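You operate a simulated robot arm through the tools that you are given. There is no shell and no other tool. Be economical: measure what you need, move in short steps, check, and stop when the job is done.

Carry out the task below with a simulated robot arm. There is one attempt and no reset: what you move stays moved.

TASK
Set the bend dial to 45 degrees and square, clamp and bend the yellow blank.
Fine: let the leaf down after; the other blanks stay.

The check looks at the end state, three seconds after you hand in, the way a careful person would. Anything else that was tipped, shoved, dropped, spilled or broken makes it a failure.

THE ROBOT
A 7-joint arm with a fingered hand on a trunk, on a base that drives. Base frame: it is fixed to the floor where the robot stands at the start and does not move with it; the origin is under the middle of the robot, x ahead of it, y to its left, z up. Lengths are in cm, angles in degrees, forces in N, time in s.
With the tool pointing down near the work surface it reaches from about 10 to 54 cm from the robot's upright axis, wherever it stands. Its first joint turns from -69.0 to 172.0 degrees. Places, roughly: bend dial of the long brake [60, 0, 60]; knob of the orange back stop [130, 40, 80]; knob of the purple back stop [130, 80, 80]; long brake [100, 130, 60]; orange back stop [110, 50, 80]; purple back stop [110, 70, 80]. Payload 3.4 kg.
Tool frame: the origin (TCP) lies between the finger pads and is the grasp point; the fingertips stand 2.5 cm ahead of it; z points along the fingers, y is the line along which they close. Largest opening 8.8 cm; the body of the gripper starts 2.9 cm behind the TCP. The gripper is a hand of 4 fingers: y runs from the thumb to the fingers, the wrist lies at [-1.3, -9.7, -16.2] in the tool frame, and closing takes about 1.5 s.
Orientation is that of the tool frame in the base frame, as [roll, pitch, yaw] about the fixed x, y, z axes, in that order (R = Rz(yaw) Ry(pitch) Rx(roll)). With the fingers straight down and the wrist toward the robot, the tool's x, y and z point along [0, 1, 0], [1, 0, 0] and [0, 0, -1] of the base frame.

THE INTERFACE
- The arm moves only by the tool send_rows. Its argument "deltas" is a list of rows, each a list of 3 entries, a list of its own where there are three numbers: the turn, a rotation vector about the tool's x, y, z in units of 5 degrees (1.0 is 5 degrees), then the shift along the tool's x, y, z in units of 30 mm (1.0 is 30 mm), then the finger opening in cm, from 0 to 8.8. In form: [[[wx, wy, wz], [tx, ty, tz], grip], ...]. A call has 1 to 12 rows; each row shifts and turns the commanded pose from where the row before left it, along the tool's axes as they then stand. A call with a number of a shift or a turn outside -1 to 1 is refused whole. Rows are played at 5 a second. More than 5 cm and 8.6 degrees between two rows, or a gripper value outside its range, and nothing of the call is played. A pose out of reach is approached as far as the arm can. The call stops where the force on the tool passes 80 N (or 10 N more than at its start, if that is more) or the arm is blocked; 0.2 s more then pass. The fingers move at their own pace (about 10.8 cm/s each) and stop on an object; they squeeze with about 31 N. The grip force told is the motor's: it shows also when the fingers shut on nothing. Time passes only in rows, and 0.2 s behind the last, so rows that do not move let the fingers close. The reply holds the time, the measured pose of the TCP, the force on the tool along the base axes, the opening and the grip force, in the units named above and with some noise, with the torque about the TCP (base axes, N m) and any sound that the robot's microphone picked up, and new pictures: "pictures" is both (left out), scene, wrist or none.
- Cameras (640 x 400 px; columns grow to the right, rows downward): "scene" is now at [13.21, 3.3, 147.1]; the picture's right is [0.39, -0.92, 0.00], its down [-0.53, -0.22, -0.82] and it looks along [0.75, 0.32, -0.58] (base axes); focal length 214 px, centre (320, 200). "wrist" rides on the gripper at [6.4, -8.3, -9.8] in the tool frame; the picture's right is [-0.62, 0.37, -0.69], its down [-0.72, -0.63, 0.30] and it looks along [-0.32, 0.68, 0.65] (tool axes); focal length 265 px, centre (320, 200). There is no depth. A picture from a camera that has moved, and an enlarged one, comes with that camera's place and axes in the base frame and with its lens.
- raise_lower(by): slides the trunk up (or, below 0, down) by that many cm; the arm and the scene camera ride with it, the base frame stays. It gives what a move gives, with no picture.
- steer(legs): drives the robot by 1 to 6 legs, each [ahead, left, turn to the left] in cm, cm and degrees, along the robot's own axes; the way and the turn of a leg run together, so that a leg with both is an arc; at most 150 cm and 180 degrees a leg. The arm and the cameras ride along, it lands a little off, and it stops where it bumps. It gives what a move gives, and a new picture of the scene camera.
- grasp_type(shape): the hand has 4 fingers and takes this shape, open, in about a second: jaw (thumb against the fingers, like two jaws); tri (thumb and two fingers); tip (a fingertip pinch); poke (one finger out to press); point (the index stretched); flat (the hand flat); cup (the hand cupped); fist (a fist). The gripper value then closes the fingers along that shape, each until it touches; the sizes above hold for jaw. It gives what a move gives, with no picture.
- turn_head(pan, tilt): turns the head with the scene camera to pan (to the left, within 86 degrees either way) and tilt (down, from -29 to 69), counted from straight ahead of the robot. It gives what a move gives, and a new picture of the scene camera.
- enlarge(camera, box): a new picture of the part [left, top, right, bottom] of that camera's present view, enlarged. No time passes.
- sign_off(): hands the job in; it is judged then, once.

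Go step by step. Nothing tells you exact positions but the pictures and the camera data: compare them with the known pose of the tool, close in by small moves and look again before you grip or let go. The budget is 120 turns and 260 pictures, counting those below and the enlarged ones. Unless the task says otherwise, let go and move clear before handing in, and close with one line.

The tools are called after "Call:" by a JSON object that holds its "method" and its "body". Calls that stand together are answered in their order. send_rows: Moves the arm, as the interface text tells. Its arguments: {"type":"object","properties":{"deltas":{"type":"array"},"pictures":{"type":"string","enum":["both","scene","wrist","none"]}},"required":["deltas"]} The other tools are called the same way: raise_lower (by) slides the trunk up or down; grasp_type (shape) gives the hand a shape; steer (legs) drives the base; turn_head (pan, tilt) turns the head that bears the scene camera; enlarge (camera, box) takes an enlarged picture of a part of a camera's view; sign_off () hands the job in.

At the start:

```text
time: 0.0
ee_pos: [25.17, 22.77, 135.1]
tool_rot: [-179.5, 1.0, 90.1]
wrist_force: [0.3, -0.1, 0.5]
ft_torque: [-0.04, -0.03, -0.02]
opening: 8.8
gripper_force: 0.1
shape: jaw
trunk travel left (down, up): [-77.5, 6.5]
robot x, y, heading: [-0.28, 0.27, 0.0]
head pan, tilt: [53.1, 54.9]
```

scene: 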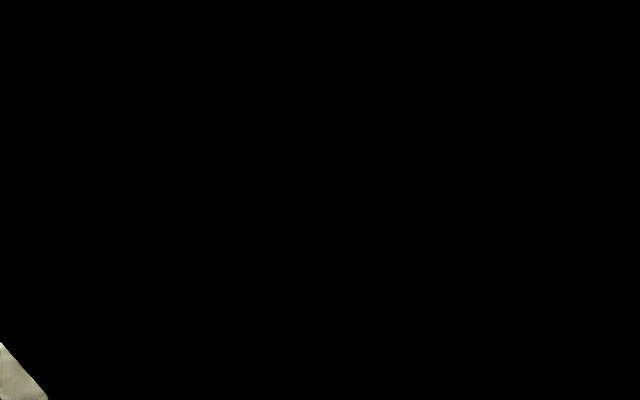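
wrist: 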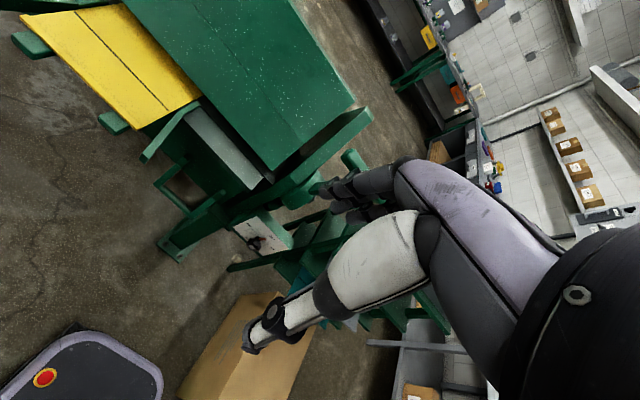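

The scene view is almost all black, so something blocks it or the head points wrong. The wrist view shows a green brake with a yellow blank, so I'll turn the head to look around.

Call:
{"method": "turn_head", "body": {"pan": 0, "tilt": 40}}

Call:
{"method": "turn_head", "body": {"pan": 50, "tilt": 30}}

```text
time: 1.2
ee_pos: [24.93, 22.63, 135.26]
tool_rot: [-179.8, 0.9, 90.2]
wrist_force: [0.0, 0.3, -0.3]
ft_torque: [-0.01, -0.02, 0.0]
opening: 8.81
gripper_force: 0.0
shape: jaw
trunk travel left (down, up): [-77.5, 6.5]
robot x, y, heading: [0.14, 0.19, -0.2]
head pan, tilt: [0.0, 40.0]
camera scene: at [13.6, 2.48, 147.43], right [0.29, -0.96, 0.0], down [-0.52, -0.16, -0.84], along [0.8, 0.24, -0.55], focal length 214 px, centre (320, 200)
```

scene: 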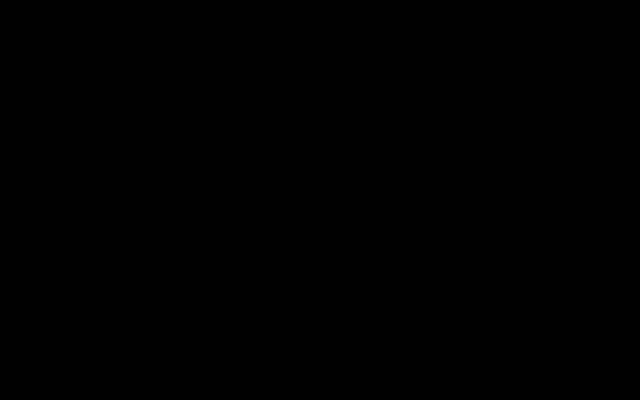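

```text
time: 2.4
ee_pos: [25.35, 23.0, 134.86]
tool_rot: [-179.1, 1.4, 90.3]
wrist_force: [0.0, -0.1, -0.2]
ft_torque: [0.03, 0.01, 0.02]
opening: 8.8
gripper_force: 0.0
shape: jaw
trunk travel left (down, up): [-77.5, 6.5]
robot x, y, heading: [-0.1, 0.08, -0.0]
head pan, tilt: [50.0, 30.0]
camera scene: at [12.98, 4.09, 147.43], right [0.47, -0.88, 0.0], down [-0.48, -0.25, -0.84], along [0.74, 0.39, -0.54], focal length 214 px, centre (320, 200)
```

scene: 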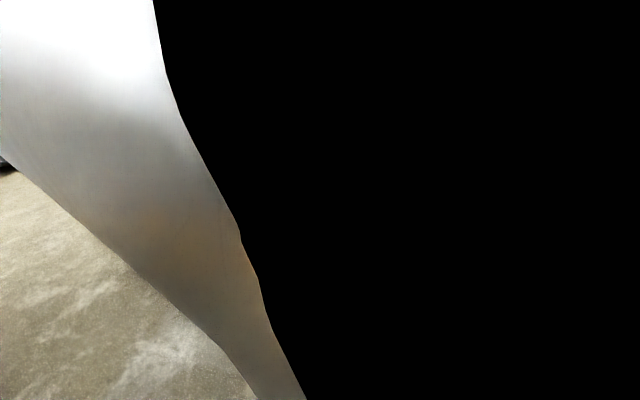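

The arm itself blocks the head camera. I'll lower the arm and swing it out to clear the view.

Call:
{"method": "send_rows", "body": {"deltas": [[[0, 0, 0], [0.5, 0.5, 1], 8.8], [[0, 0, 0], [0.5, 0.5, 1], 8.8], [[0, 0, 0], [0.5, 0.5, 1], 8.8], [[0, 0, 0], [0.5, 0.5, 1], 8.8], [[0, 0, 0], [0.5, 0.5, 1], 8.8], [[0, 0, 0], [0.5, 0.5, 1], 8.8]]}}

```text
time: 4.0
ee_pos: [36.44, 25.15, 126.51]
tool_rot: [179.8, -4.5, 86.5]
wrist_force: [-0.6, -0.1, -0.6]
ft_torque: [0.01, -0.01, -0.01]
opening: 8.81
gripper_force: 0.1
shape: jaw
out of reach, approached as far as the arm can: row 4, 5, 6
trunk travel left (down, up): [-77.5, 6.5]
robot x, y, heading: [0.38, -0.09, 0.2]
head pan, tilt: [50.0, 30.0]
stopped in row 6: the arm was blocked; the commanded pose is now the measured one
camera scene: at [10.75, 6.82, 147.92], right [0.77, -0.64, 0.0], down [-0.32, -0.38, -0.87], along [0.56, 0.66, -0.5], focal length 214 px, centre (320, 200)
camera wrist: at [28.48, 31.32, 136.92], right [0.33, -0.69, 0.64], down [-0.67, -0.65, -0.36], along [0.67, -0.31, -0.68], focal length 265 px, centre (320, 200)
```

scene: 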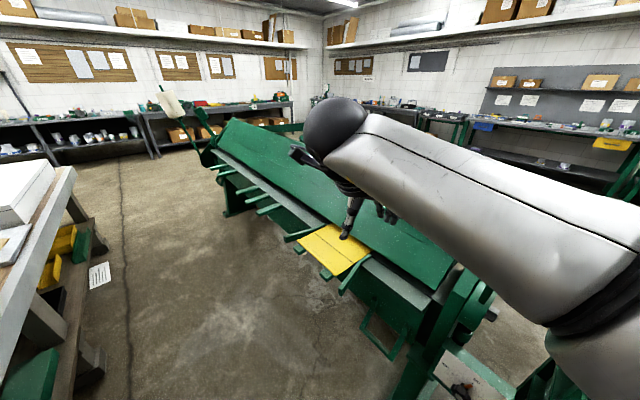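
wrist: 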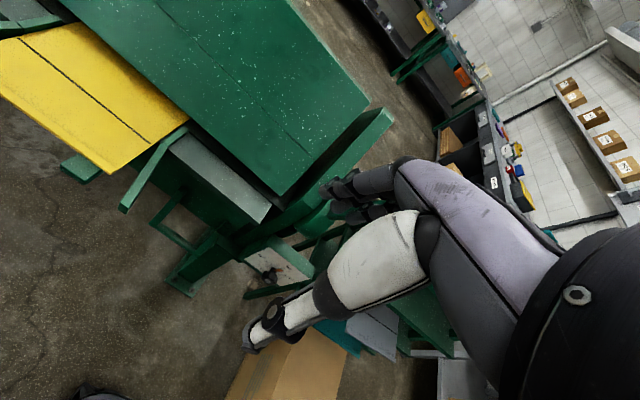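

The long brake runs along the room with the yellow blank near this end and a leaf with a handle. I'll look at the near end (dial) and the rest.

Call:
{"method": "turn_head", "body": {"pan": -5, "tilt": 50}}

Call:
{"method": "turn_head", "body": {"pan": 80, "tilt": 35}}

```text
time: 5.2
ee_pos: [36.59, 25.2, 126.49]
tool_rot: [-179.9, -4.4, 86.5]
wrist_force: [0.0, -0.5, 0.6]
ft_torque: [-0.05, -0.03, 0.01]
opening: 8.82
gripper_force: 0.0
shape: jaw
trunk travel left (down, up): [-77.5, 6.5]
robot x, y, heading: [0.02, -0.01, -0.1]
head pan, tilt: [-5.0, 50.0]
camera scene: at [12.8, -0.77, 144.95], right [-0.09, -1.0, 0.0], down [-0.76, 0.07, -0.64], along [0.64, -0.06, -0.77], focal length 214 px, centre (320, 200)
```

scene: 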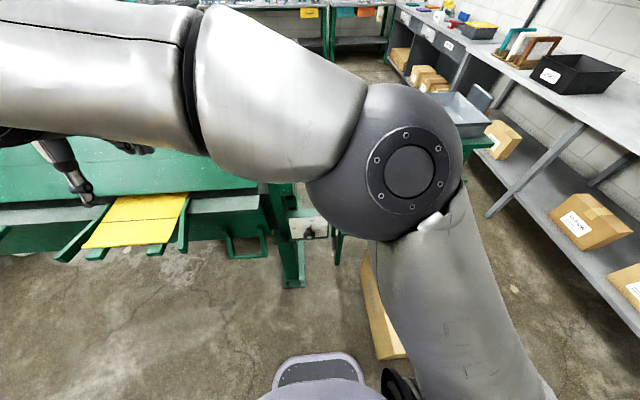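

```text
time: 6.8
ee_pos: [36.7, 25.23, 126.46]
tool_rot: [179.9, -4.5, 86.6]
wrist_force: [0.6, 0.2, -0.7]
ft_torque: [0.02, 0.01, 0.04]
opening: 8.79
gripper_force: 0.0
shape: jaw
trunk travel left (down, up): [-77.5, 6.5]
robot x, y, heading: [-0.08, 0.31, -0.1]
head pan, tilt: [80.0, 35.0]
camera scene: at [6.66, 8.57, 147.12], right [0.98, -0.17, 0.0], down [-0.1, -0.56, -0.82], along [0.14, 0.81, -0.57], focal length 214 px, centre (320, 200)
```

scene: 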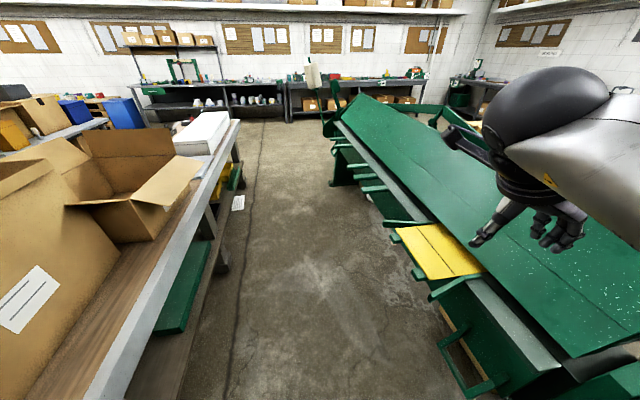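

I'll enlarge the blank region and then the dial region.

Call:
{"method": "enlarge", "body": {"camera": "scene", "box": [320, 180, 520, 380]}}

Call:
{"method": "enlarge", "body": {"camera": "scene", "box": [290, 50, 490, 175]}}

Call:
{"method": "turn_head", "body": {"pan": 10, "tilt": 55}}

Call:
{"method": "enlarge", "body": {"camera": "scene", "box": [240, 130, 500, 300]}}

```text
2.00 times, centred on (420, 280) of scene
camera zoom: at [6.66, 8.57, 147.12], right [0.98, -0.17, 0.0], down [-0.1, -0.56, -0.82], along [0.14, 0.81, -0.57], focal length 429 px, centre (120, 40)
```

zoom: 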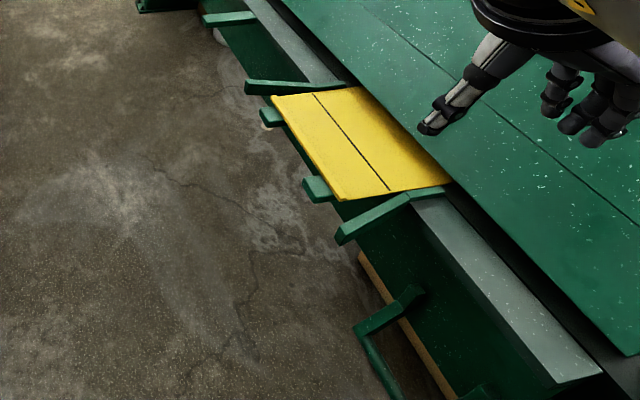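

```text
3.20 times, centred on (390, 112) of scene
camera zoom: at [6.66, 8.57, 147.12], right [0.98, -0.17, 0.0], down [-0.1, -0.56, -0.82], along [0.14, 0.81, -0.57], focal length 686 px, centre (96, 480)
```

zoom: 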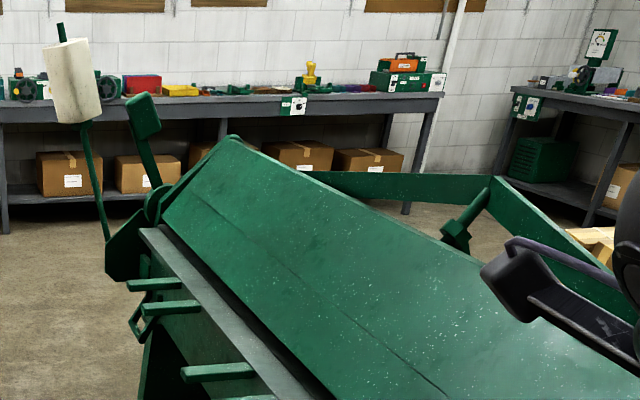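

```text
time: 8.2
ee_pos: [36.68, 25.2, 126.53]
tool_rot: [179.9, -4.5, 86.5]
wrist_force: [-1.2, 0.2, 0.3]
ft_torque: [0.0, -0.01, -0.03]
opening: 8.82
gripper_force: 0.0
shape: jaw
trunk travel left (down, up): [-77.5, 6.5]
robot x, y, heading: [0.12, -0.16, 0.3]
head pan, tilt: [10.0, 55.0]
camera scene: at [12.22, 1.15, 144.3], right [0.17, -0.98, 0.0], down [-0.81, -0.14, -0.57], along [0.56, 0.1, -0.82], focal length 214 px, centre (320, 200)
```

scene: 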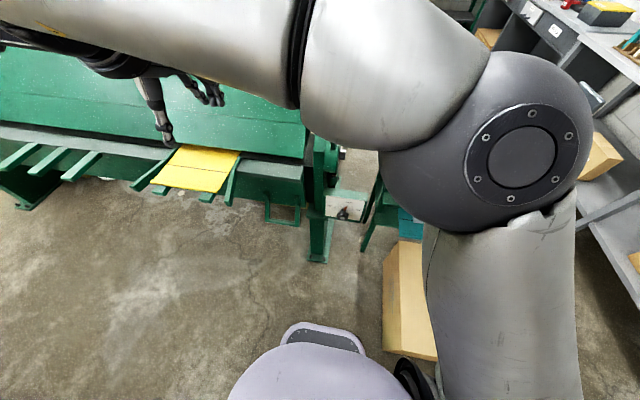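

```text
2.35 times, centred on (370, 215) of scene
camera zoom: at [12.22, 1.15, 144.3], right [0.17, -0.98, 0.0], down [-0.81, -0.14, -0.57], along [0.56, 0.1, -0.82], focal length 505 px, centre (202, 165)
```

zoom: 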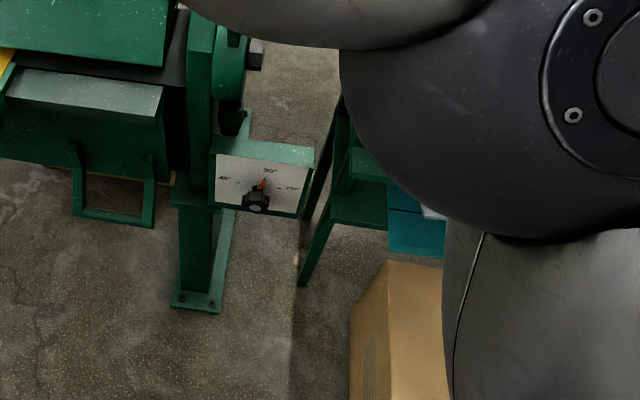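

The dial has a knob facing the robot, its pointer near 90° and a 45° mark to the left. A U-shaped pull handle hangs below the leaf. I'll drive left along the aisle to look at the blank, stops and clamp lever.

Call:
{"method": "steer", "body": {"legs": [[0, 60, 0]]}}

Call:
{"method": "turn_head", "body": {"pan": -35, "tilt": 40}}

Call:
{"method": "turn_head", "body": {"pan": 45, "tilt": 40}}

```text
time: 11.6
ee_pos: [37.02, 83.96, 126.4]
tool_rot: [180.0, -4.5, 86.2]
wrist_force: [-0.2, 0.9, 0.0]
ft_torque: [0.05, -0.01, -0.01]
opening: 8.76
gripper_force: 0.1
shape: jaw
trunk travel left (down, up): [-77.5, 6.5]
robot x, y, heading: [0.45, 58.94, -0.3]
head pan, tilt: [10.0, 55.0]
camera scene: at [12.43, 60.05, 144.3], right [0.17, -0.99, 0.0], down [-0.81, -0.14, -0.57], along [0.57, 0.1, -0.82], focal length 214 px, centre (320, 200)
```

scene: 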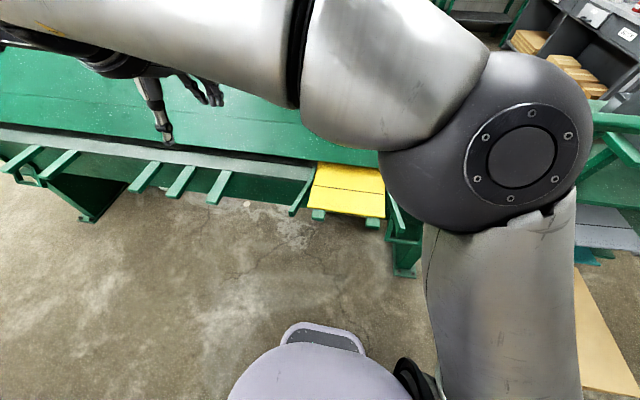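

```text
time: 12.7
ee_pos: [37.02, 83.9, 126.5]
tool_rot: [180.0, -4.6, 86.0]
wrist_force: [0.7, -0.4, -0.3]
ft_torque: [-0.01, -0.02, -0.01]
opening: 8.78
gripper_force: 0.1
shape: jaw
trunk travel left (down, up): [-77.5, 6.5]
robot x, y, heading: [0.24, 59.12, -0.4]
head pan, tilt: [-35.0, 40.0]
camera scene: at [12.26, 53.92, 146.36], right [-0.58, -0.82, 0.0], down [-0.52, 0.37, -0.77], along [0.62, -0.44, -0.64], focal length 214 px, centre (320, 200)
```

scene: 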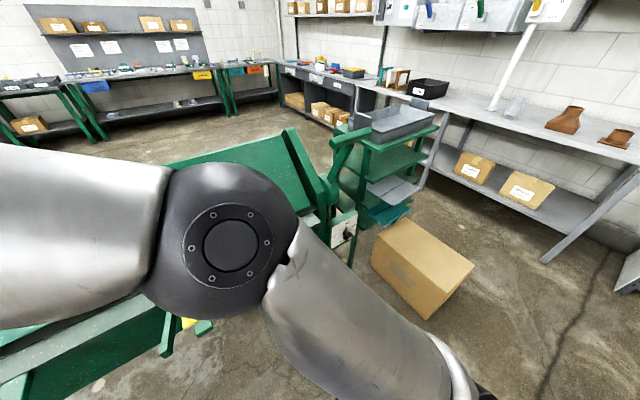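

```text
time: 14.2
ee_pos: [37.09, 83.9, 126.7]
tool_rot: [-180.0, -4.6, 86.0]
wrist_force: [-0.2, 0.0, -0.2]
ft_torque: [-0.02, 0.01, -0.01]
opening: 8.8
gripper_force: 0.1
shape: jaw
trunk travel left (down, up): [-77.5, 6.5]
robot x, y, heading: [0.22, 58.82, -0.4]
head pan, tilt: [45.0, 40.0]
camera scene: at [11.38, 64.79, 146.37], right [0.7, -0.71, 0.0], down [-0.46, -0.45, -0.77], along [0.55, 0.54, -0.64], focal length 214 px, centre (320, 200)
```

scene: 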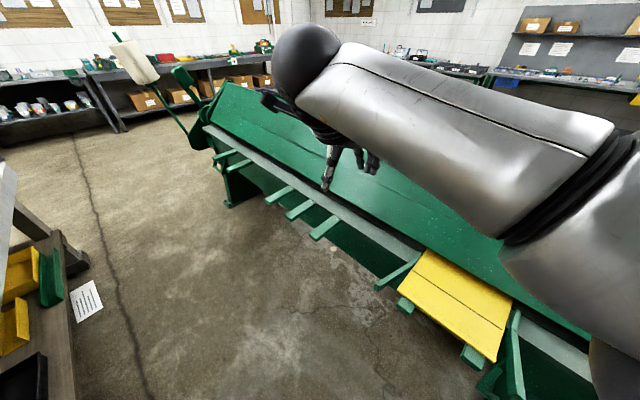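

There look to be green clamp levers at both ends. I'll enlarge them.

Call:
{"method": "enlarge", "body": {"camera": "scene", "box": [100, 20, 260, 120]}}

Call:
{"method": "turn_head", "body": {"pan": -30, "tilt": 25}}

Call:
{"method": "enlarge", "body": {"camera": "scene", "box": [180, 180, 440, 342]}}

```text
4.00 times, centred on (180, 70) of scene
camera zoom: at [11.38, 64.79, 146.37], right [0.7, -0.71, 0.0], down [-0.46, -0.45, -0.77], along [0.55, 0.54, -0.64], focal length 858 px, centre (880, 720)
```

zoom: 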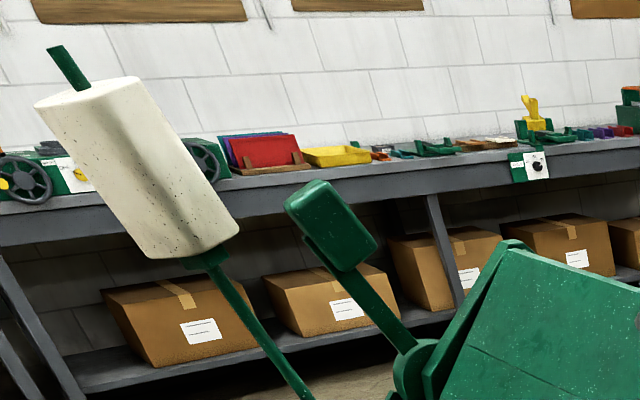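

```text
time: 15.7
ee_pos: [37.1, 83.88, 126.66]
tool_rot: [179.9, -4.7, 86.1]
wrist_force: [-0.4, 0.6, -0.3]
ft_torque: [0.0, 0.0, 0.05]
opening: 8.79
gripper_force: 0.0
shape: jaw
trunk travel left (down, up): [-77.5, 6.5]
robot x, y, heading: [0.44, 59.04, -0.5]
head pan, tilt: [-30.0, 25.0]
camera scene: at [13.27, 54.17, 148.7], right [-0.51, -0.86, 0.0], down [-0.36, 0.21, -0.91], along [0.78, -0.46, -0.42], focal length 214 px, centre (320, 200)
```

scene: 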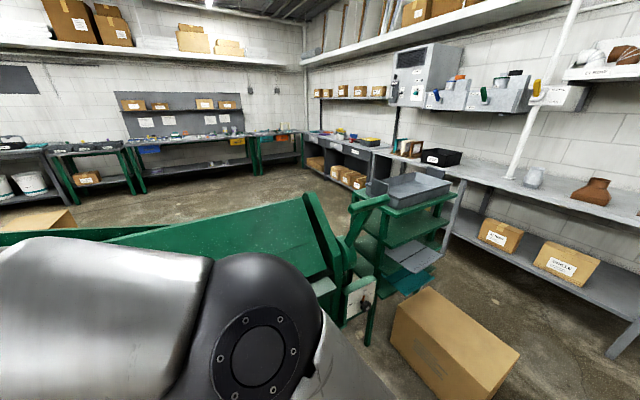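

```text
2.46 times, centred on (310, 261) of scene
camera zoom: at [13.27, 54.17, 148.7], right [-0.51, -0.86, 0.0], down [-0.36, 0.21, -0.91], along [0.78, -0.46, -0.42], focal length 528 px, centre (345, 50)
```

zoom: 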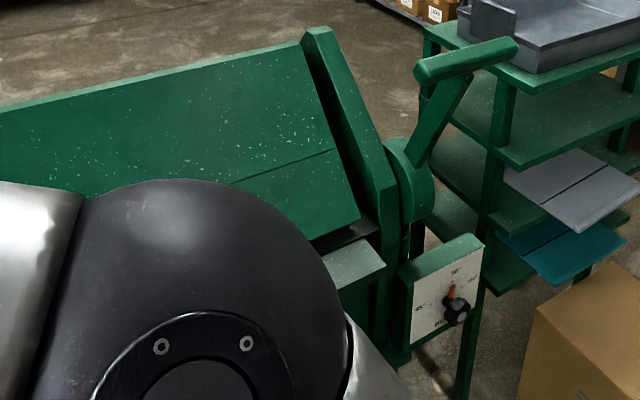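

The near-end clamp lever and the dial post are visible, and other blanks sit on the cart. To see the back stops I'll raise the trunk, drive closer and look over the beam with the wrist camera.

Call:
{"method": "raise_lower", "body": {"by": 6.4}}

Call:
{"method": "steer", "body": {"legs": [[25, 0, 0]]}}

Call:
{"method": "send_rows", "body": {"deltas": [[[0, 0, 0], [-0.5, 0.5, -0.6], 8.8], [[0, 0, 0], [-0.5, 0.5, -0.6], 8.8], [[0, 0, 0], [-0.5, 0.5, -0.6], 8.8], [[0, 0, 0], [-0.5, 0.5, -0.6], 8.8], [[0, 0, 0], [-0.5, 0.5, -0.6], 8.8], [[0, 0, 0], [-0.5, 0.5, -0.6], 8.8]]}}

```text
time: 16.7
ee_pos: [37.12, 83.9, 132.97]
tool_rot: [-180.0, -4.6, 86.0]
wrist_force: [0.1, 0.5, 0.4]
ft_torque: [0.0, 0.02, 0.03]
opening: 8.76
gripper_force: 0.0
shape: jaw
trunk travel left (down, up): [-83.9, 0.1]
robot x, y, heading: [0.24, 59.12, -0.2]
head pan, tilt: [-30.0, 25.0]
```

```text
time: 18.6
ee_pos: [61.7, 83.99, 133.03]
tool_rot: [179.9, -4.6, 86.4]
wrist_force: [0.2, -0.1, 0.4]
ft_torque: [0.03, -0.01, 0.02]
opening: 8.8
gripper_force: 0.1
shape: jaw
trunk travel left (down, up): [-83.9, 0.1]
robot x, y, heading: [25.1, 58.45, -0.1]
head pan, tilt: [-30.0, 25.0]
camera scene: at [38.09, 54.15, 155.1], right [-0.5, -0.87, 0.0], down [-0.37, 0.21, -0.91], along [0.78, -0.45, -0.42], focal length 214 px, centre (320, 200)
```

scene: 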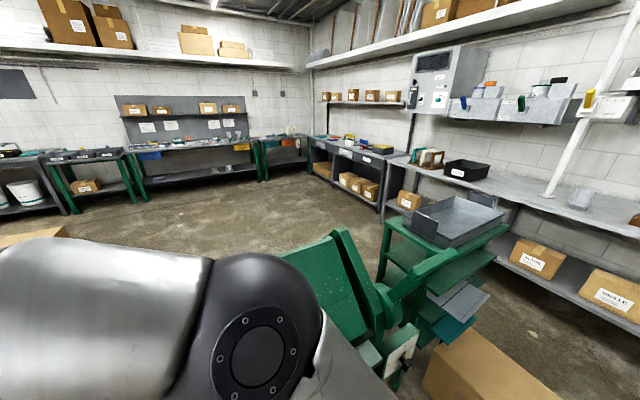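

```text
time: 19.9
ee_pos: [70.06, 73.66, 143.01]
tool_rot: [179.9, -4.5, 86.4]
wrist_force: [0.2, 0.3, -1.1]
ft_torque: [-0.04, -0.01, 0.05]
opening: 8.79
gripper_force: 0.1
shape: jaw
trunk travel left (down, up): [-83.9, 0.1]
robot x, y, heading: [25.13, 58.86, -0.2]
head pan, tilt: [-30.0, 25.0]
camera scene: at [38.14, 54.1, 155.09], right [-0.5, -0.87, 0.0], down [-0.37, 0.21, -0.91], along [0.78, -0.45, -0.42], focal length 214 px, centre (320, 200)
camera wrist: at [62.11, 79.79, 153.43], right [0.33, -0.69, 0.64], down [-0.67, -0.65, -0.36], along [0.67, -0.31, -0.68], focal length 265 px, centre (320, 200)
```

scene: 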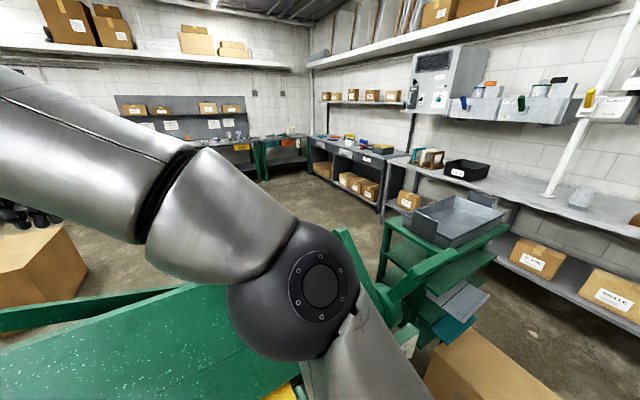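
wrist: 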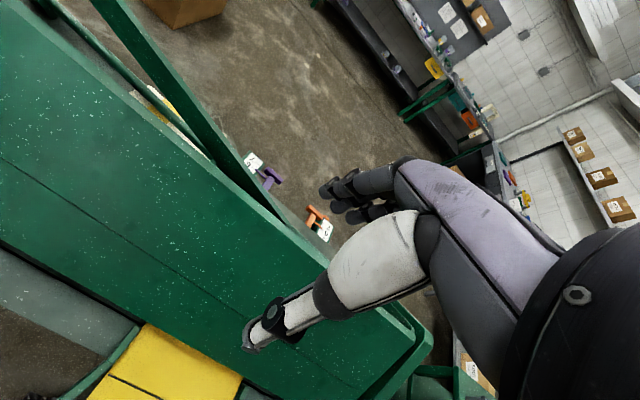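

The wrist camera sees over the beam: purple and orange stop knobs with white scales. I'll enlarge them.

Call:
{"method": "enlarge", "body": {"camera": "wrist", "box": [220, 140, 360, 260]}}

Call:
{"method": "enlarge", "body": {"camera": "wrist", "box": [60, 40, 380, 240]}}

```text
3.33 times, centred on (290, 200) of wrist
camera zoom: at [62.11, 79.79, 153.43], right [0.33, -0.69, 0.64], down [-0.67, -0.65, -0.36], along [0.67, -0.31, -0.68], focal length 885 px, centre (420, 200)
```

zoom: 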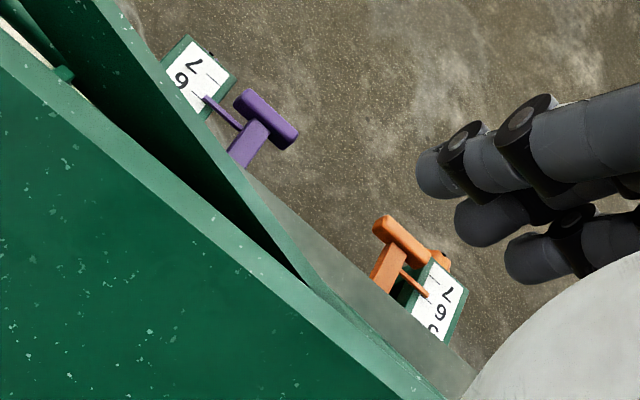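

```text
2.00 times, centred on (220, 140) of wrist
camera zoom: at [62.11, 79.79, 153.43], right [0.33, -0.69, 0.64], down [-0.67, -0.65, -0.36], along [0.67, -0.31, -0.68], focal length 531 px, centre (520, 320)
```

zoom: 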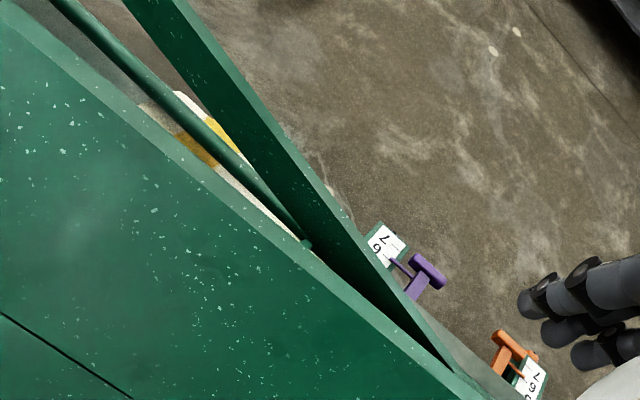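

The stops have 6/7 scales with pointers and there is a placard behind the beam, so I need to go behind. The near side is tight with cart and box, so I'll take the open route around the far end.

Call:
{"method": "steer", "body": {"legs": [[-23, 0, 0], [0, 0, 90], [130, 0, 0]]}}

Call:
{"method": "turn_head", "body": {"pan": -20, "tilt": 30}}

```text
time: 31.7
ee_pos: [-16.22, 232.95, 143.21]
tool_rot: [180.0, -4.6, 177.4]
wrist_force: [1.0, 0.4, 0.0]
ft_torque: [0.07, 0.02, 0.01]
opening: 8.8
gripper_force: 0.1
shape: jaw
trunk travel left (down, up): [-83.9, 0.1]
robot x, y, heading: [-1.04, 188.35, 90.9]
head pan, tilt: [-30.0, 25.0]
camera scene: at [3.97, 201.18, 155.1], right [0.87, -0.49, 0.0], down [-0.21, -0.37, -0.91], along [0.44, 0.79, -0.42], focal length 214 px, centre (320, 200)
```

scene: 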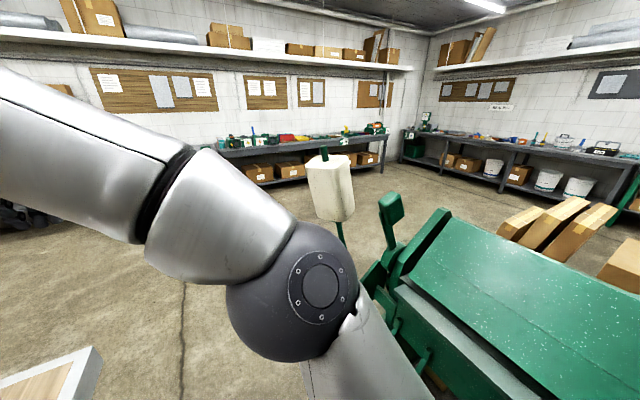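

```text
time: 32.4
ee_pos: [-16.11, 233.1, 143.17]
tool_rot: [-179.9, -4.6, 177.3]
wrist_force: [0.6, -0.8, -0.1]
ft_torque: [0.02, 0.01, -0.03]
opening: 8.8
gripper_force: 0.1
shape: jaw
trunk travel left (down, up): [-83.9, 0.1]
robot x, y, heading: [-0.69, 188.17, 90.5]
head pan, tilt: [-20.0, 30.0]
camera scene: at [2.46, 201.68, 154.3], right [0.94, -0.33, 0.0], down [-0.16, -0.47, -0.87], along [0.29, 0.82, -0.5], focal length 214 px, centre (320, 200)
```

scene: 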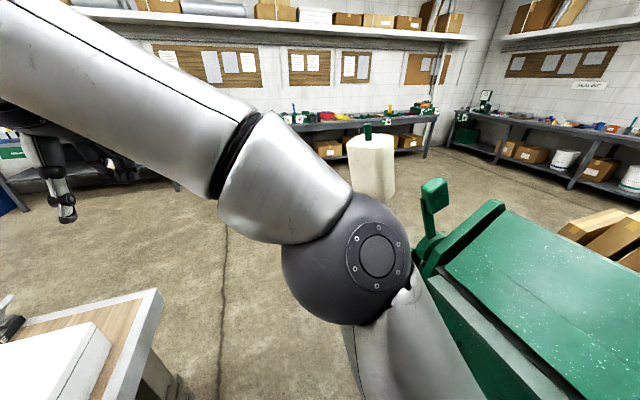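

The way past the counterweight rod (about x=50, y=275) is open. I'll continue around the far end.

Call:
{"method": "steer", "body": {"legs": [[150, 0, 0], [8, 0, 0], [0, 0, -90], [150, 0, 0], [40, 0, 0], [0, 0, -90]]}}

Call:
{"method": "turn_head", "body": {"pan": 40, "tilt": 40}}

```text
time: 57.5
ee_pos: [203.2, 304.67, 143.24]
tool_rot: [180.0, -4.6, -5.1]
wrist_force: [-0.7, -1.7, 0.1]
ft_torque: [-0.01, 0.0, 0.04]
opening: 8.8
gripper_force: 0.1
shape: jaw
trunk travel left (down, up): [-83.9, 0.1]
robot x, y, heading: [189.47, 350.04, -91.2]
head pan, tilt: [-20.0, 30.0]
camera scene: at [186.2, 336.68, 154.3], right [-0.93, 0.37, 0.0], down [0.18, 0.47, -0.87], along [-0.32, -0.81, -0.5], focal length 214 px, centre (320, 200)
```

scene: 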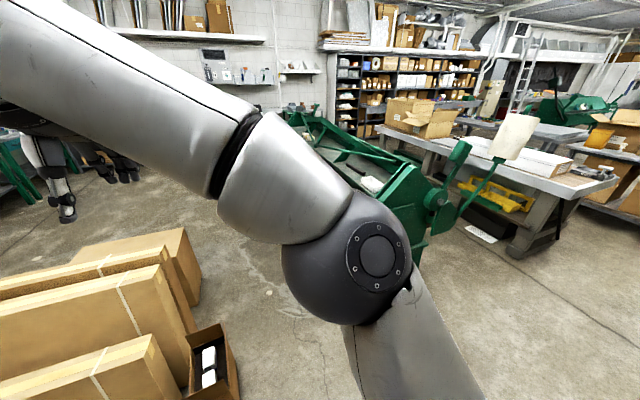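

```text
time: 58.8
ee_pos: [203.24, 304.68, 143.18]
tool_rot: [180.0, -4.6, -5.1]
wrist_force: [0.2, 0.1, 0.4]
ft_torque: [0.03, -0.02, 0.04]
opening: 8.78
gripper_force: 0.0
shape: jaw
trunk travel left (down, up): [-83.9, 0.1]
robot x, y, heading: [189.18, 349.76, -91.5]
head pan, tilt: [40.0, 40.0]
camera scene: at [194.8, 338.43, 152.77], right [-0.78, -0.62, 0.0], down [-0.4, 0.5, -0.77], along [0.48, -0.6, -0.64], focal length 214 px, centre (320, 200)
```

scene: 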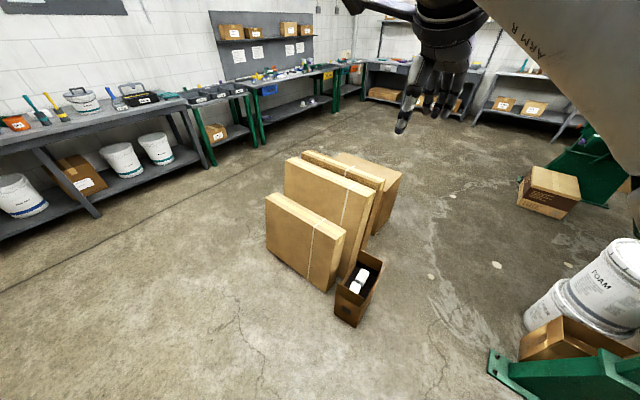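

The gap between the brake's rear foot and the boxes is tight, so I'll detour on the open side (x≈350) and then approach the stops from behind.

Call:
{"method": "steer", "body": {"legs": [[0, 150, 1.5], [0, 12, 0], [150, 0, 0], [135, 0, 0], [0, 0, -90], [130, 0, 0]]}}

Call:
{"method": "turn_head", "body": {"pan": -5, "tilt": 40}}

```text
time: 90.4
ee_pos: [181.02, 51.24, 143.23]
tool_rot: [-179.9, -4.6, -94.3]
wrist_force: [0.0, 0.6, 0.3]
ft_torque: [-0.02, -0.01, -0.03]
opening: 8.81
gripper_force: 0.0
shape: jaw
trunk travel left (down, up): [-83.9, 0.1]
robot x, y, heading: [226.27, 65.83, 179.4]
head pan, tilt: [40.0, 40.0]
camera scene: at [214.8, 60.19, 152.77], right [-0.63, 0.77, 0.0], down [0.5, 0.41, -0.77], along [-0.59, -0.48, -0.64], focal length 214 px, centre (320, 200)
```

scene: 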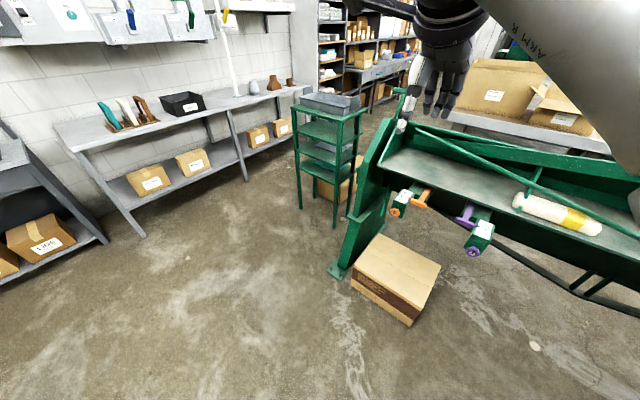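

```text
time: 91.5
ee_pos: [181.12, 51.22, 143.21]
tool_rot: [-179.9, -4.5, -94.3]
wrist_force: [-0.3, -0.3, -1.0]
ft_torque: [0.0, 0.01, 0.02]
opening: 8.8
gripper_force: 0.0
shape: jaw
trunk travel left (down, up): [-83.9, 0.1]
robot x, y, heading: [226.14, 65.55, 179.1]
head pan, tilt: [-5.0, 40.0]
camera scene: at [212.92, 66.41, 152.76], right [0.1, 1.0, 0.0], down [0.64, -0.06, -0.77], along [-0.76, 0.08, -0.64], focal length 214 px, centre (320, 200)
```

scene: 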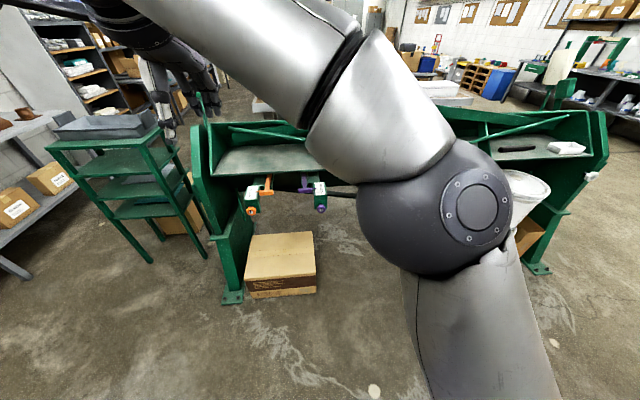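

Now both stops and their knobs are visible from behind. Enlarging.

Call:
{"method": "enlarge", "body": {"camera": "scene", "box": [200, 130, 360, 230]}}

Call:
{"method": "turn_head", "body": {"pan": 15, "tilt": 40}}

Call:
{"method": "enlarge", "body": {"camera": "scene", "box": [270, 130, 470, 255]}}

```text
4.00 times, centred on (280, 180) of scene
camera zoom: at [212.92, 66.41, 152.76], right [0.1, 1.0, 0.0], down [0.64, -0.06, -0.77], along [-0.76, 0.08, -0.64], focal length 858 px, centre (480, 280)
```

zoom: 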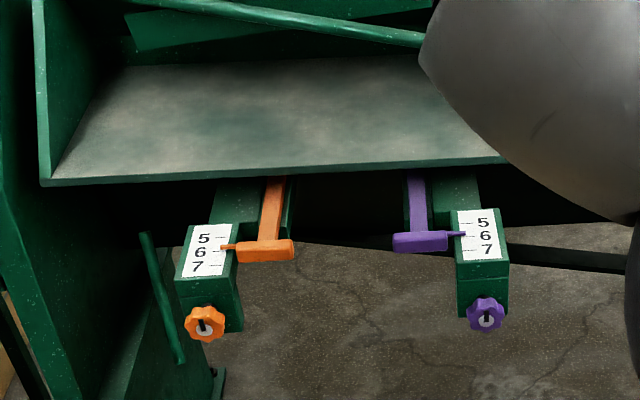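

```text
time: 92.3
ee_pos: [181.03, 51.3, 143.04]
tool_rot: [179.9, -4.7, -94.3]
wrist_force: [-0.4, -0.8, -0.7]
ft_torque: [-0.02, -0.01, 0.03]
opening: 8.78
gripper_force: 0.1
shape: jaw
trunk travel left (down, up): [-83.9, 0.1]
robot x, y, heading: [226.32, 65.89, 179.2]
head pan, tilt: [15.0, 40.0]
camera scene: at [213.14, 63.49, 152.77], right [-0.25, 0.97, 0.0], down [0.62, 0.16, -0.77], along [-0.74, -0.19, -0.64], focal length 214 px, centre (320, 200)
```

scene: 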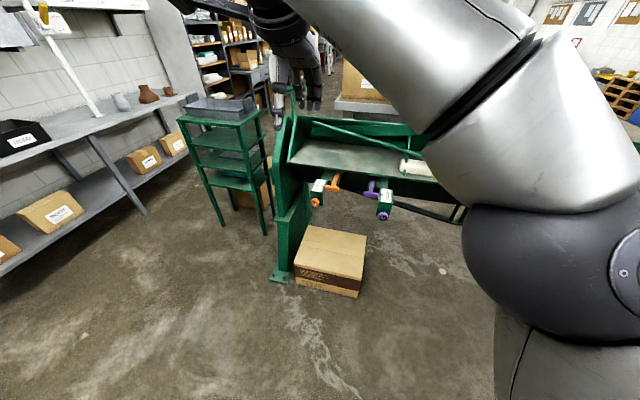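

```text
3.20 times, centred on (370, 192) of scene
camera zoom: at [213.14, 63.49, 152.77], right [-0.25, 0.97, 0.0], down [0.62, 0.16, -0.77], along [-0.74, -0.19, -0.64], focal length 686 px, centre (160, 224)
```

zoom: 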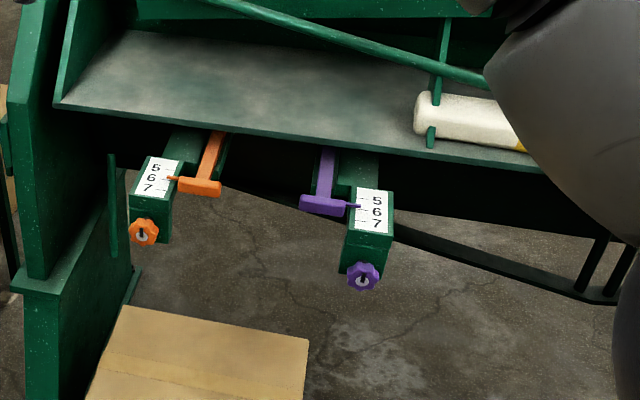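

Each stop has a T-handle bar with pointer, a 5-6-7 scale and a lock knob. I'll drive closer to read the scales with the wrist camera.

Call:
{"method": "steer", "body": {"legs": [[40, 0, 0.8]]}}

Call:
{"method": "send_rows", "body": {"deltas": [[[0, 0, 0], [0, 0, 0], 8.8]], "pictures": "wrist"}}

```text
time: 94.8
ee_pos: [140.7, 51.28, 143.13]
tool_rot: [-180.0, -4.7, -93.8]
wrist_force: [0.0, -0.1, 0.1]
ft_torque: [0.0, -0.01, 0.0]
opening: 8.82
gripper_force: 0.0
shape: jaw
trunk travel left (down, up): [-83.9, 0.1]
robot x, y, heading: [185.84, 65.82, 179.8]
head pan, tilt: [15.0, 40.0]
camera scene: at [172.66, 63.74, 152.77], right [-0.25, 0.97, 0.0], down [0.62, 0.16, -0.77], along [-0.74, -0.19, -0.64], focal length 214 px, centre (320, 200)
```

scene: 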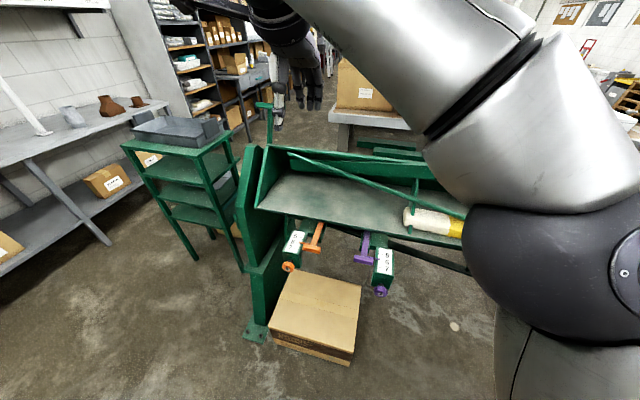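

```text
time: 95.2
ee_pos: [140.69, 51.31, 143.15]
tool_rot: [179.9, -4.5, -93.9]
wrist_force: [1.0, -0.1, -0.2]
ft_torque: [0.01, 0.0, -0.03]
opening: 8.82
gripper_force: 0.1
shape: jaw
trunk travel left (down, up): [-83.9, 0.1]
robot x, y, heading: [185.51, 66.17, 179.3]
head pan, tilt: [15.0, 40.0]
camera wrist: at [148.64, 45.1, 153.44], right [-0.32, 0.7, 0.64], down [0.67, 0.64, -0.36], along [-0.66, 0.32, -0.68], focal length 265 px, centre (320, 200)
```

wrist: 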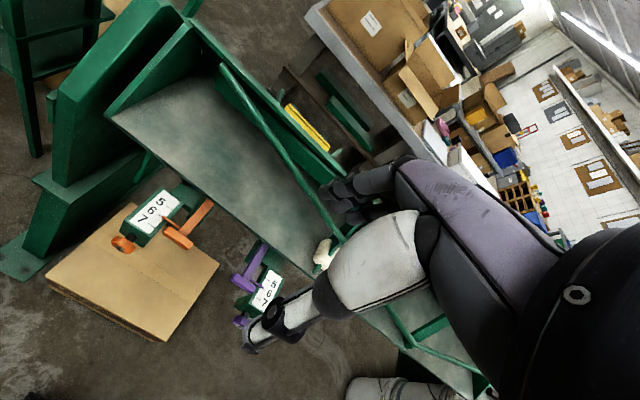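

Call:
{"method": "enlarge", "body": {"camera": "wrist", "box": [100, 170, 228, 250]}}

Call:
{"method": "enlarge", "body": {"camera": "scene", "box": [260, 200, 420, 300]}}

Call:
{"method": "enlarge", "body": {"camera": "scene", "box": [340, 230, 404, 300]}}

Call:
{"method": "enlarge", "body": {"camera": "wrist", "box": [265, 90, 345, 160]}}

```text
5.00 times, centred on (164, 210) of wrist
camera zoom: at [148.64, 45.1, 153.44], right [-0.32, 0.7, 0.64], down [0.67, 0.64, -0.36], along [-0.66, 0.32, -0.68], focal length 1327 px, centre (1100, 150)
```

zoom: 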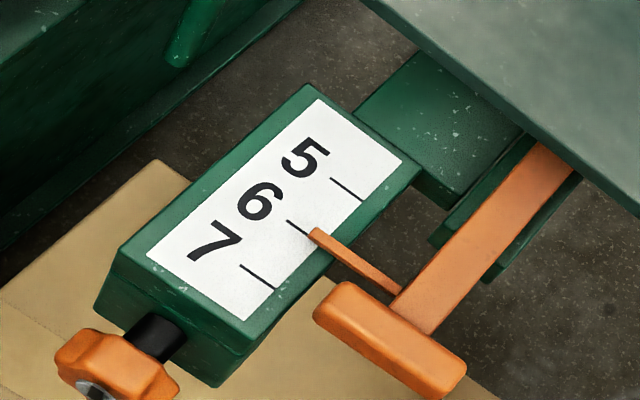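

```text
4.00 times, centred on (340, 250) of scene
camera zoom: at [172.71, 63.75, 152.77], right [-0.25, 0.97, 0.0], down [0.62, 0.16, -0.77], along [-0.74, -0.19, -0.64], focal length 858 px, centre (240, 0)
```

zoom: 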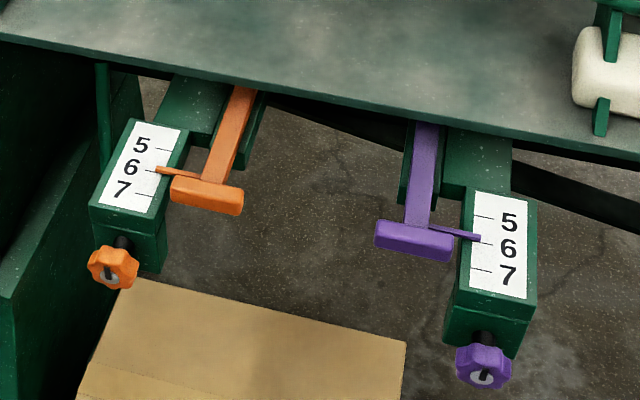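

```text
5.71 times, centred on (372, 265) of scene
camera zoom: at [172.71, 63.75, 152.77], right [-0.25, 0.97, 0.0], down [0.62, 0.16, -0.77], along [-0.74, -0.19, -0.64], focal length 1226 px, centre (23, -171)
```

zoom: 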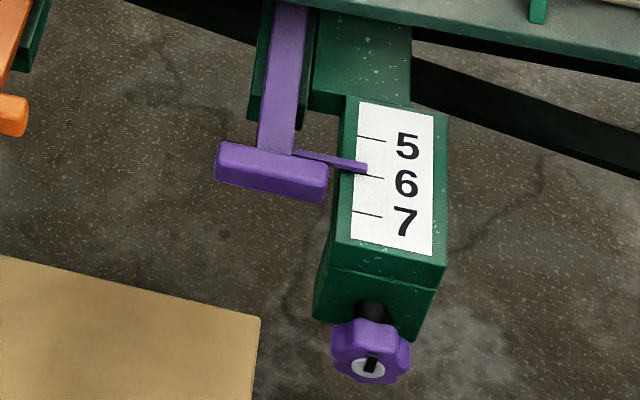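

```text
5.71 times, centred on (305, 125) of wrist
camera zoom: at [148.64, 45.1, 153.44], right [-0.32, 0.7, 0.64], down [0.67, 0.64, -0.36], along [-0.66, 0.32, -0.68], focal length 1517 px, centre (406, 629)
```

zoom: 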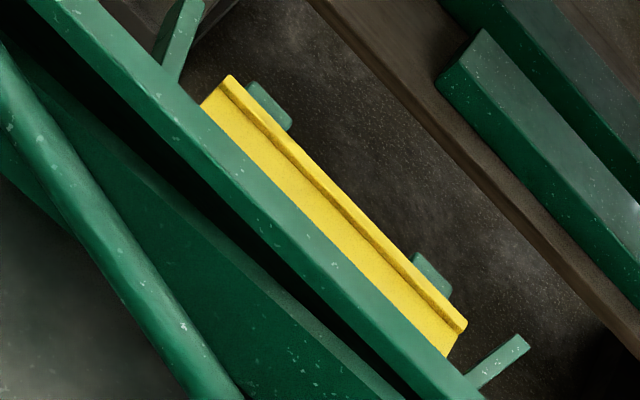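

Orange seems on 6 and purple slightly under 6, but parallax matters. I'll place the wrist camera right above the scales for a perpendicular reading.

Call:
{"method": "steer", "body": {"legs": [[15, 0, 0]]}}

Call:
{"method": "send_rows", "body": {"deltas": [[[0, 0, 0], [0, 1, 0], 8.8], [[0, 0, 0], [0, 1, 0], 8.8], [[0, 0, 0], [0, 1, 0], 8.8]], "pictures": "wrist"}}

```text
time: 96.6
ee_pos: [125.75, 51.34, 143.16]
tool_rot: [180.0, -4.6, -93.7]
wrist_force: [-0.1, 0.1, 0.0]
ft_torque: [0.01, -0.01, -0.03]
opening: 8.8
gripper_force: 0.0
shape: jaw
trunk travel left (down, up): [-83.9, 0.1]
robot x, y, heading: [170.93, 66.08, 179.9]
head pan, tilt: [15.0, 40.0]
camera scene: at [157.74, 63.78, 152.77], right [-0.26, 0.97, 0.0], down [0.62, 0.16, -0.77], along [-0.74, -0.2, -0.64], focal length 214 px, centre (320, 200)
```

scene: 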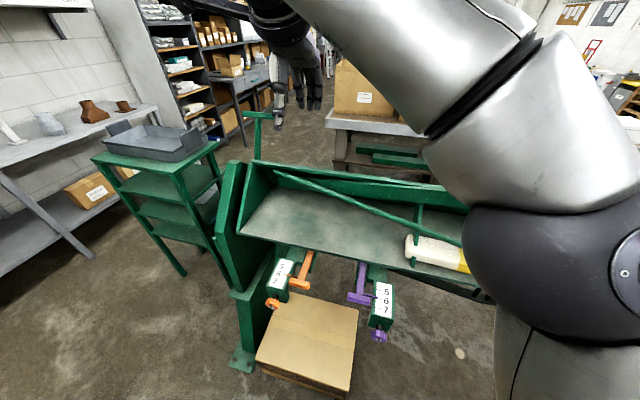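

```text
time: 97.6
ee_pos: [118.64, 55.55, 144.17]
tool_rot: [-179.8, -7.5, -96.0]
wrist_force: [0.4, 0.1, -0.2]
ft_torque: [0.01, 0.01, 0.0]
opening: 8.8
gripper_force: 0.0
shape: jaw
out of reach, approached as far as the arm can: row 2, 3
trunk travel left (down, up): [-83.9, 0.1]
robot x, y, heading: [170.48, 66.37, 179.7]
head pan, tilt: [15.0, 40.0]
stopped in row 3: the arm was blocked; the commanded pose is now the measured one
camera wrist: at [126.32, 49.68, 154.84], right [-0.29, 0.74, 0.6], down [0.7, 0.6, -0.39], along [-0.65, 0.31, -0.69], focal length 265 px, centre (320, 200)
```

wrist: 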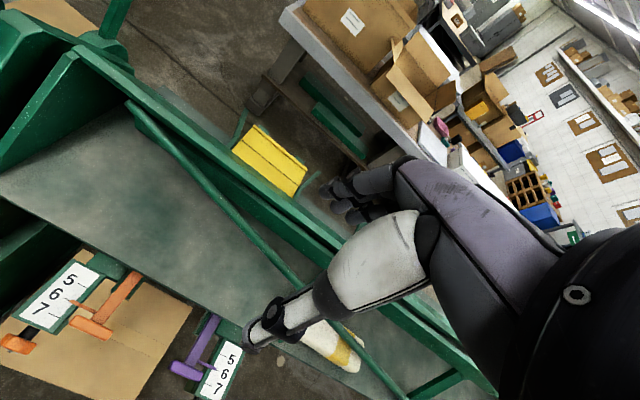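

Call:
{"method": "enlarge", "body": {"camera": "wrist", "box": [0, 240, 128, 360]}}

Call:
{"method": "enlarge", "body": {"camera": "wrist", "box": [160, 300, 260, 400]}}

Call:
{"method": "enlarge", "body": {"camera": "wrist", "box": [220, 110, 330, 210]}}

```text
3.33 times, centred on (64, 300) of wrist
camera zoom: at [126.32, 49.68, 154.84], right [-0.29, 0.74, 0.6], down [0.7, 0.6, -0.39], along [-0.65, 0.31, -0.69], focal length 885 px, centre (1173, -133)
```

zoom: 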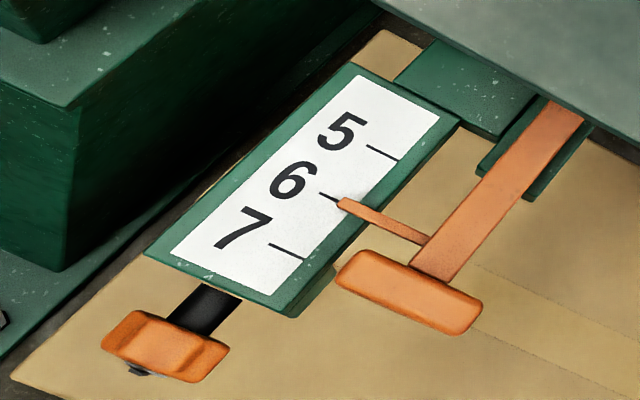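

```text
4.00 times, centred on (210, 350) of wrist
camera zoom: at [126.32, 49.68, 154.84], right [-0.29, 0.74, 0.6], down [0.7, 0.6, -0.39], along [-0.65, 0.31, -0.69], focal length 1062 px, centre (760, -400)
```

zoom: 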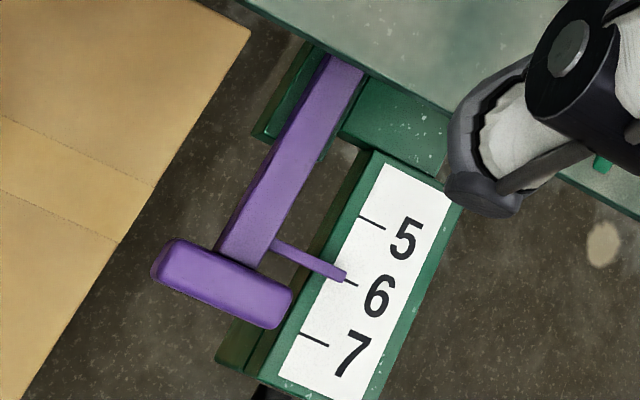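

```text
4.00 times, centred on (275, 160) of wrist
camera zoom: at [126.32, 49.68, 154.84], right [-0.29, 0.74, 0.6], down [0.7, 0.6, -0.39], along [-0.65, 0.31, -0.69], focal length 1062 px, centre (500, 360)
```

zoom: 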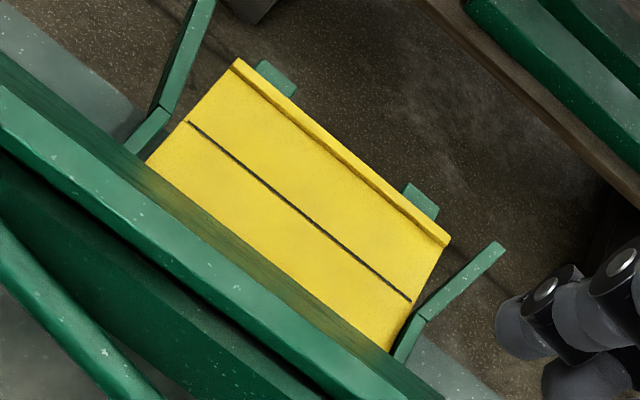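

Perpendicular view: both pointers sit exactly on the 6 marks, so the stops are equal already and need no change. I'll return to the front by the same route.

Call:
{"method": "steer", "body": {"legs": [[-150, 0, 0], [-30, 0, 0], [0, -150, 0], [0, -135, 0], [150, 0, 0], [150, 0, 0]]}}

Call:
{"method": "steer", "body": {"legs": [[50, 0, 0], [0, 0, -90]]}}

```text
time: 133.9
ee_pos: [6.06, 349.09, 144.27]
tool_rot: [-179.9, -7.5, -97.7]
wrist_force: [0.6, 0.4, -0.5]
ft_torque: [0.0, -0.02, -0.04]
opening: 8.79
gripper_force: 0.1
shape: jaw
trunk travel left (down, up): [-83.9, 0.1]
robot x, y, heading: [58.36, 357.79, 177.9]
head pan, tilt: [15.0, 40.0]
camera scene: at [45.31, 355.98, 152.77], right [-0.22, 0.97, 0.0], down [0.63, 0.14, -0.77], along [-0.75, -0.17, -0.64], focal length 214 px, centre (320, 200)
```

scene: 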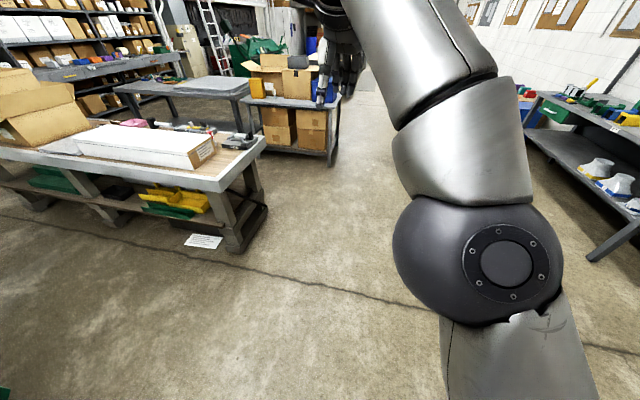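

```text
time: 140.8
ee_pos: [0.28, 412.24, 144.26]
tool_rot: [-179.9, -7.6, 170.8]
wrist_force: [-0.1, -0.5, 1.1]
ft_torque: [-0.01, -0.01, -0.01]
opening: 8.8
gripper_force: 0.1
shape: jaw
trunk travel left (down, up): [-83.9, 0.1]
robot x, y, heading: [7.56, 359.71, 86.7]
head pan, tilt: [15.0, 40.0]
camera scene: at [6.4, 372.86, 152.77], right [0.98, 0.2, 0.0], down [0.13, -0.63, -0.77], along [-0.15, 0.75, -0.64], focal length 214 px, centre (320, 200)
```

scene: 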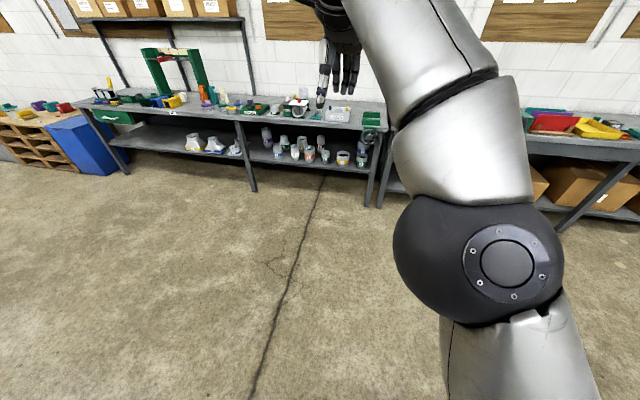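

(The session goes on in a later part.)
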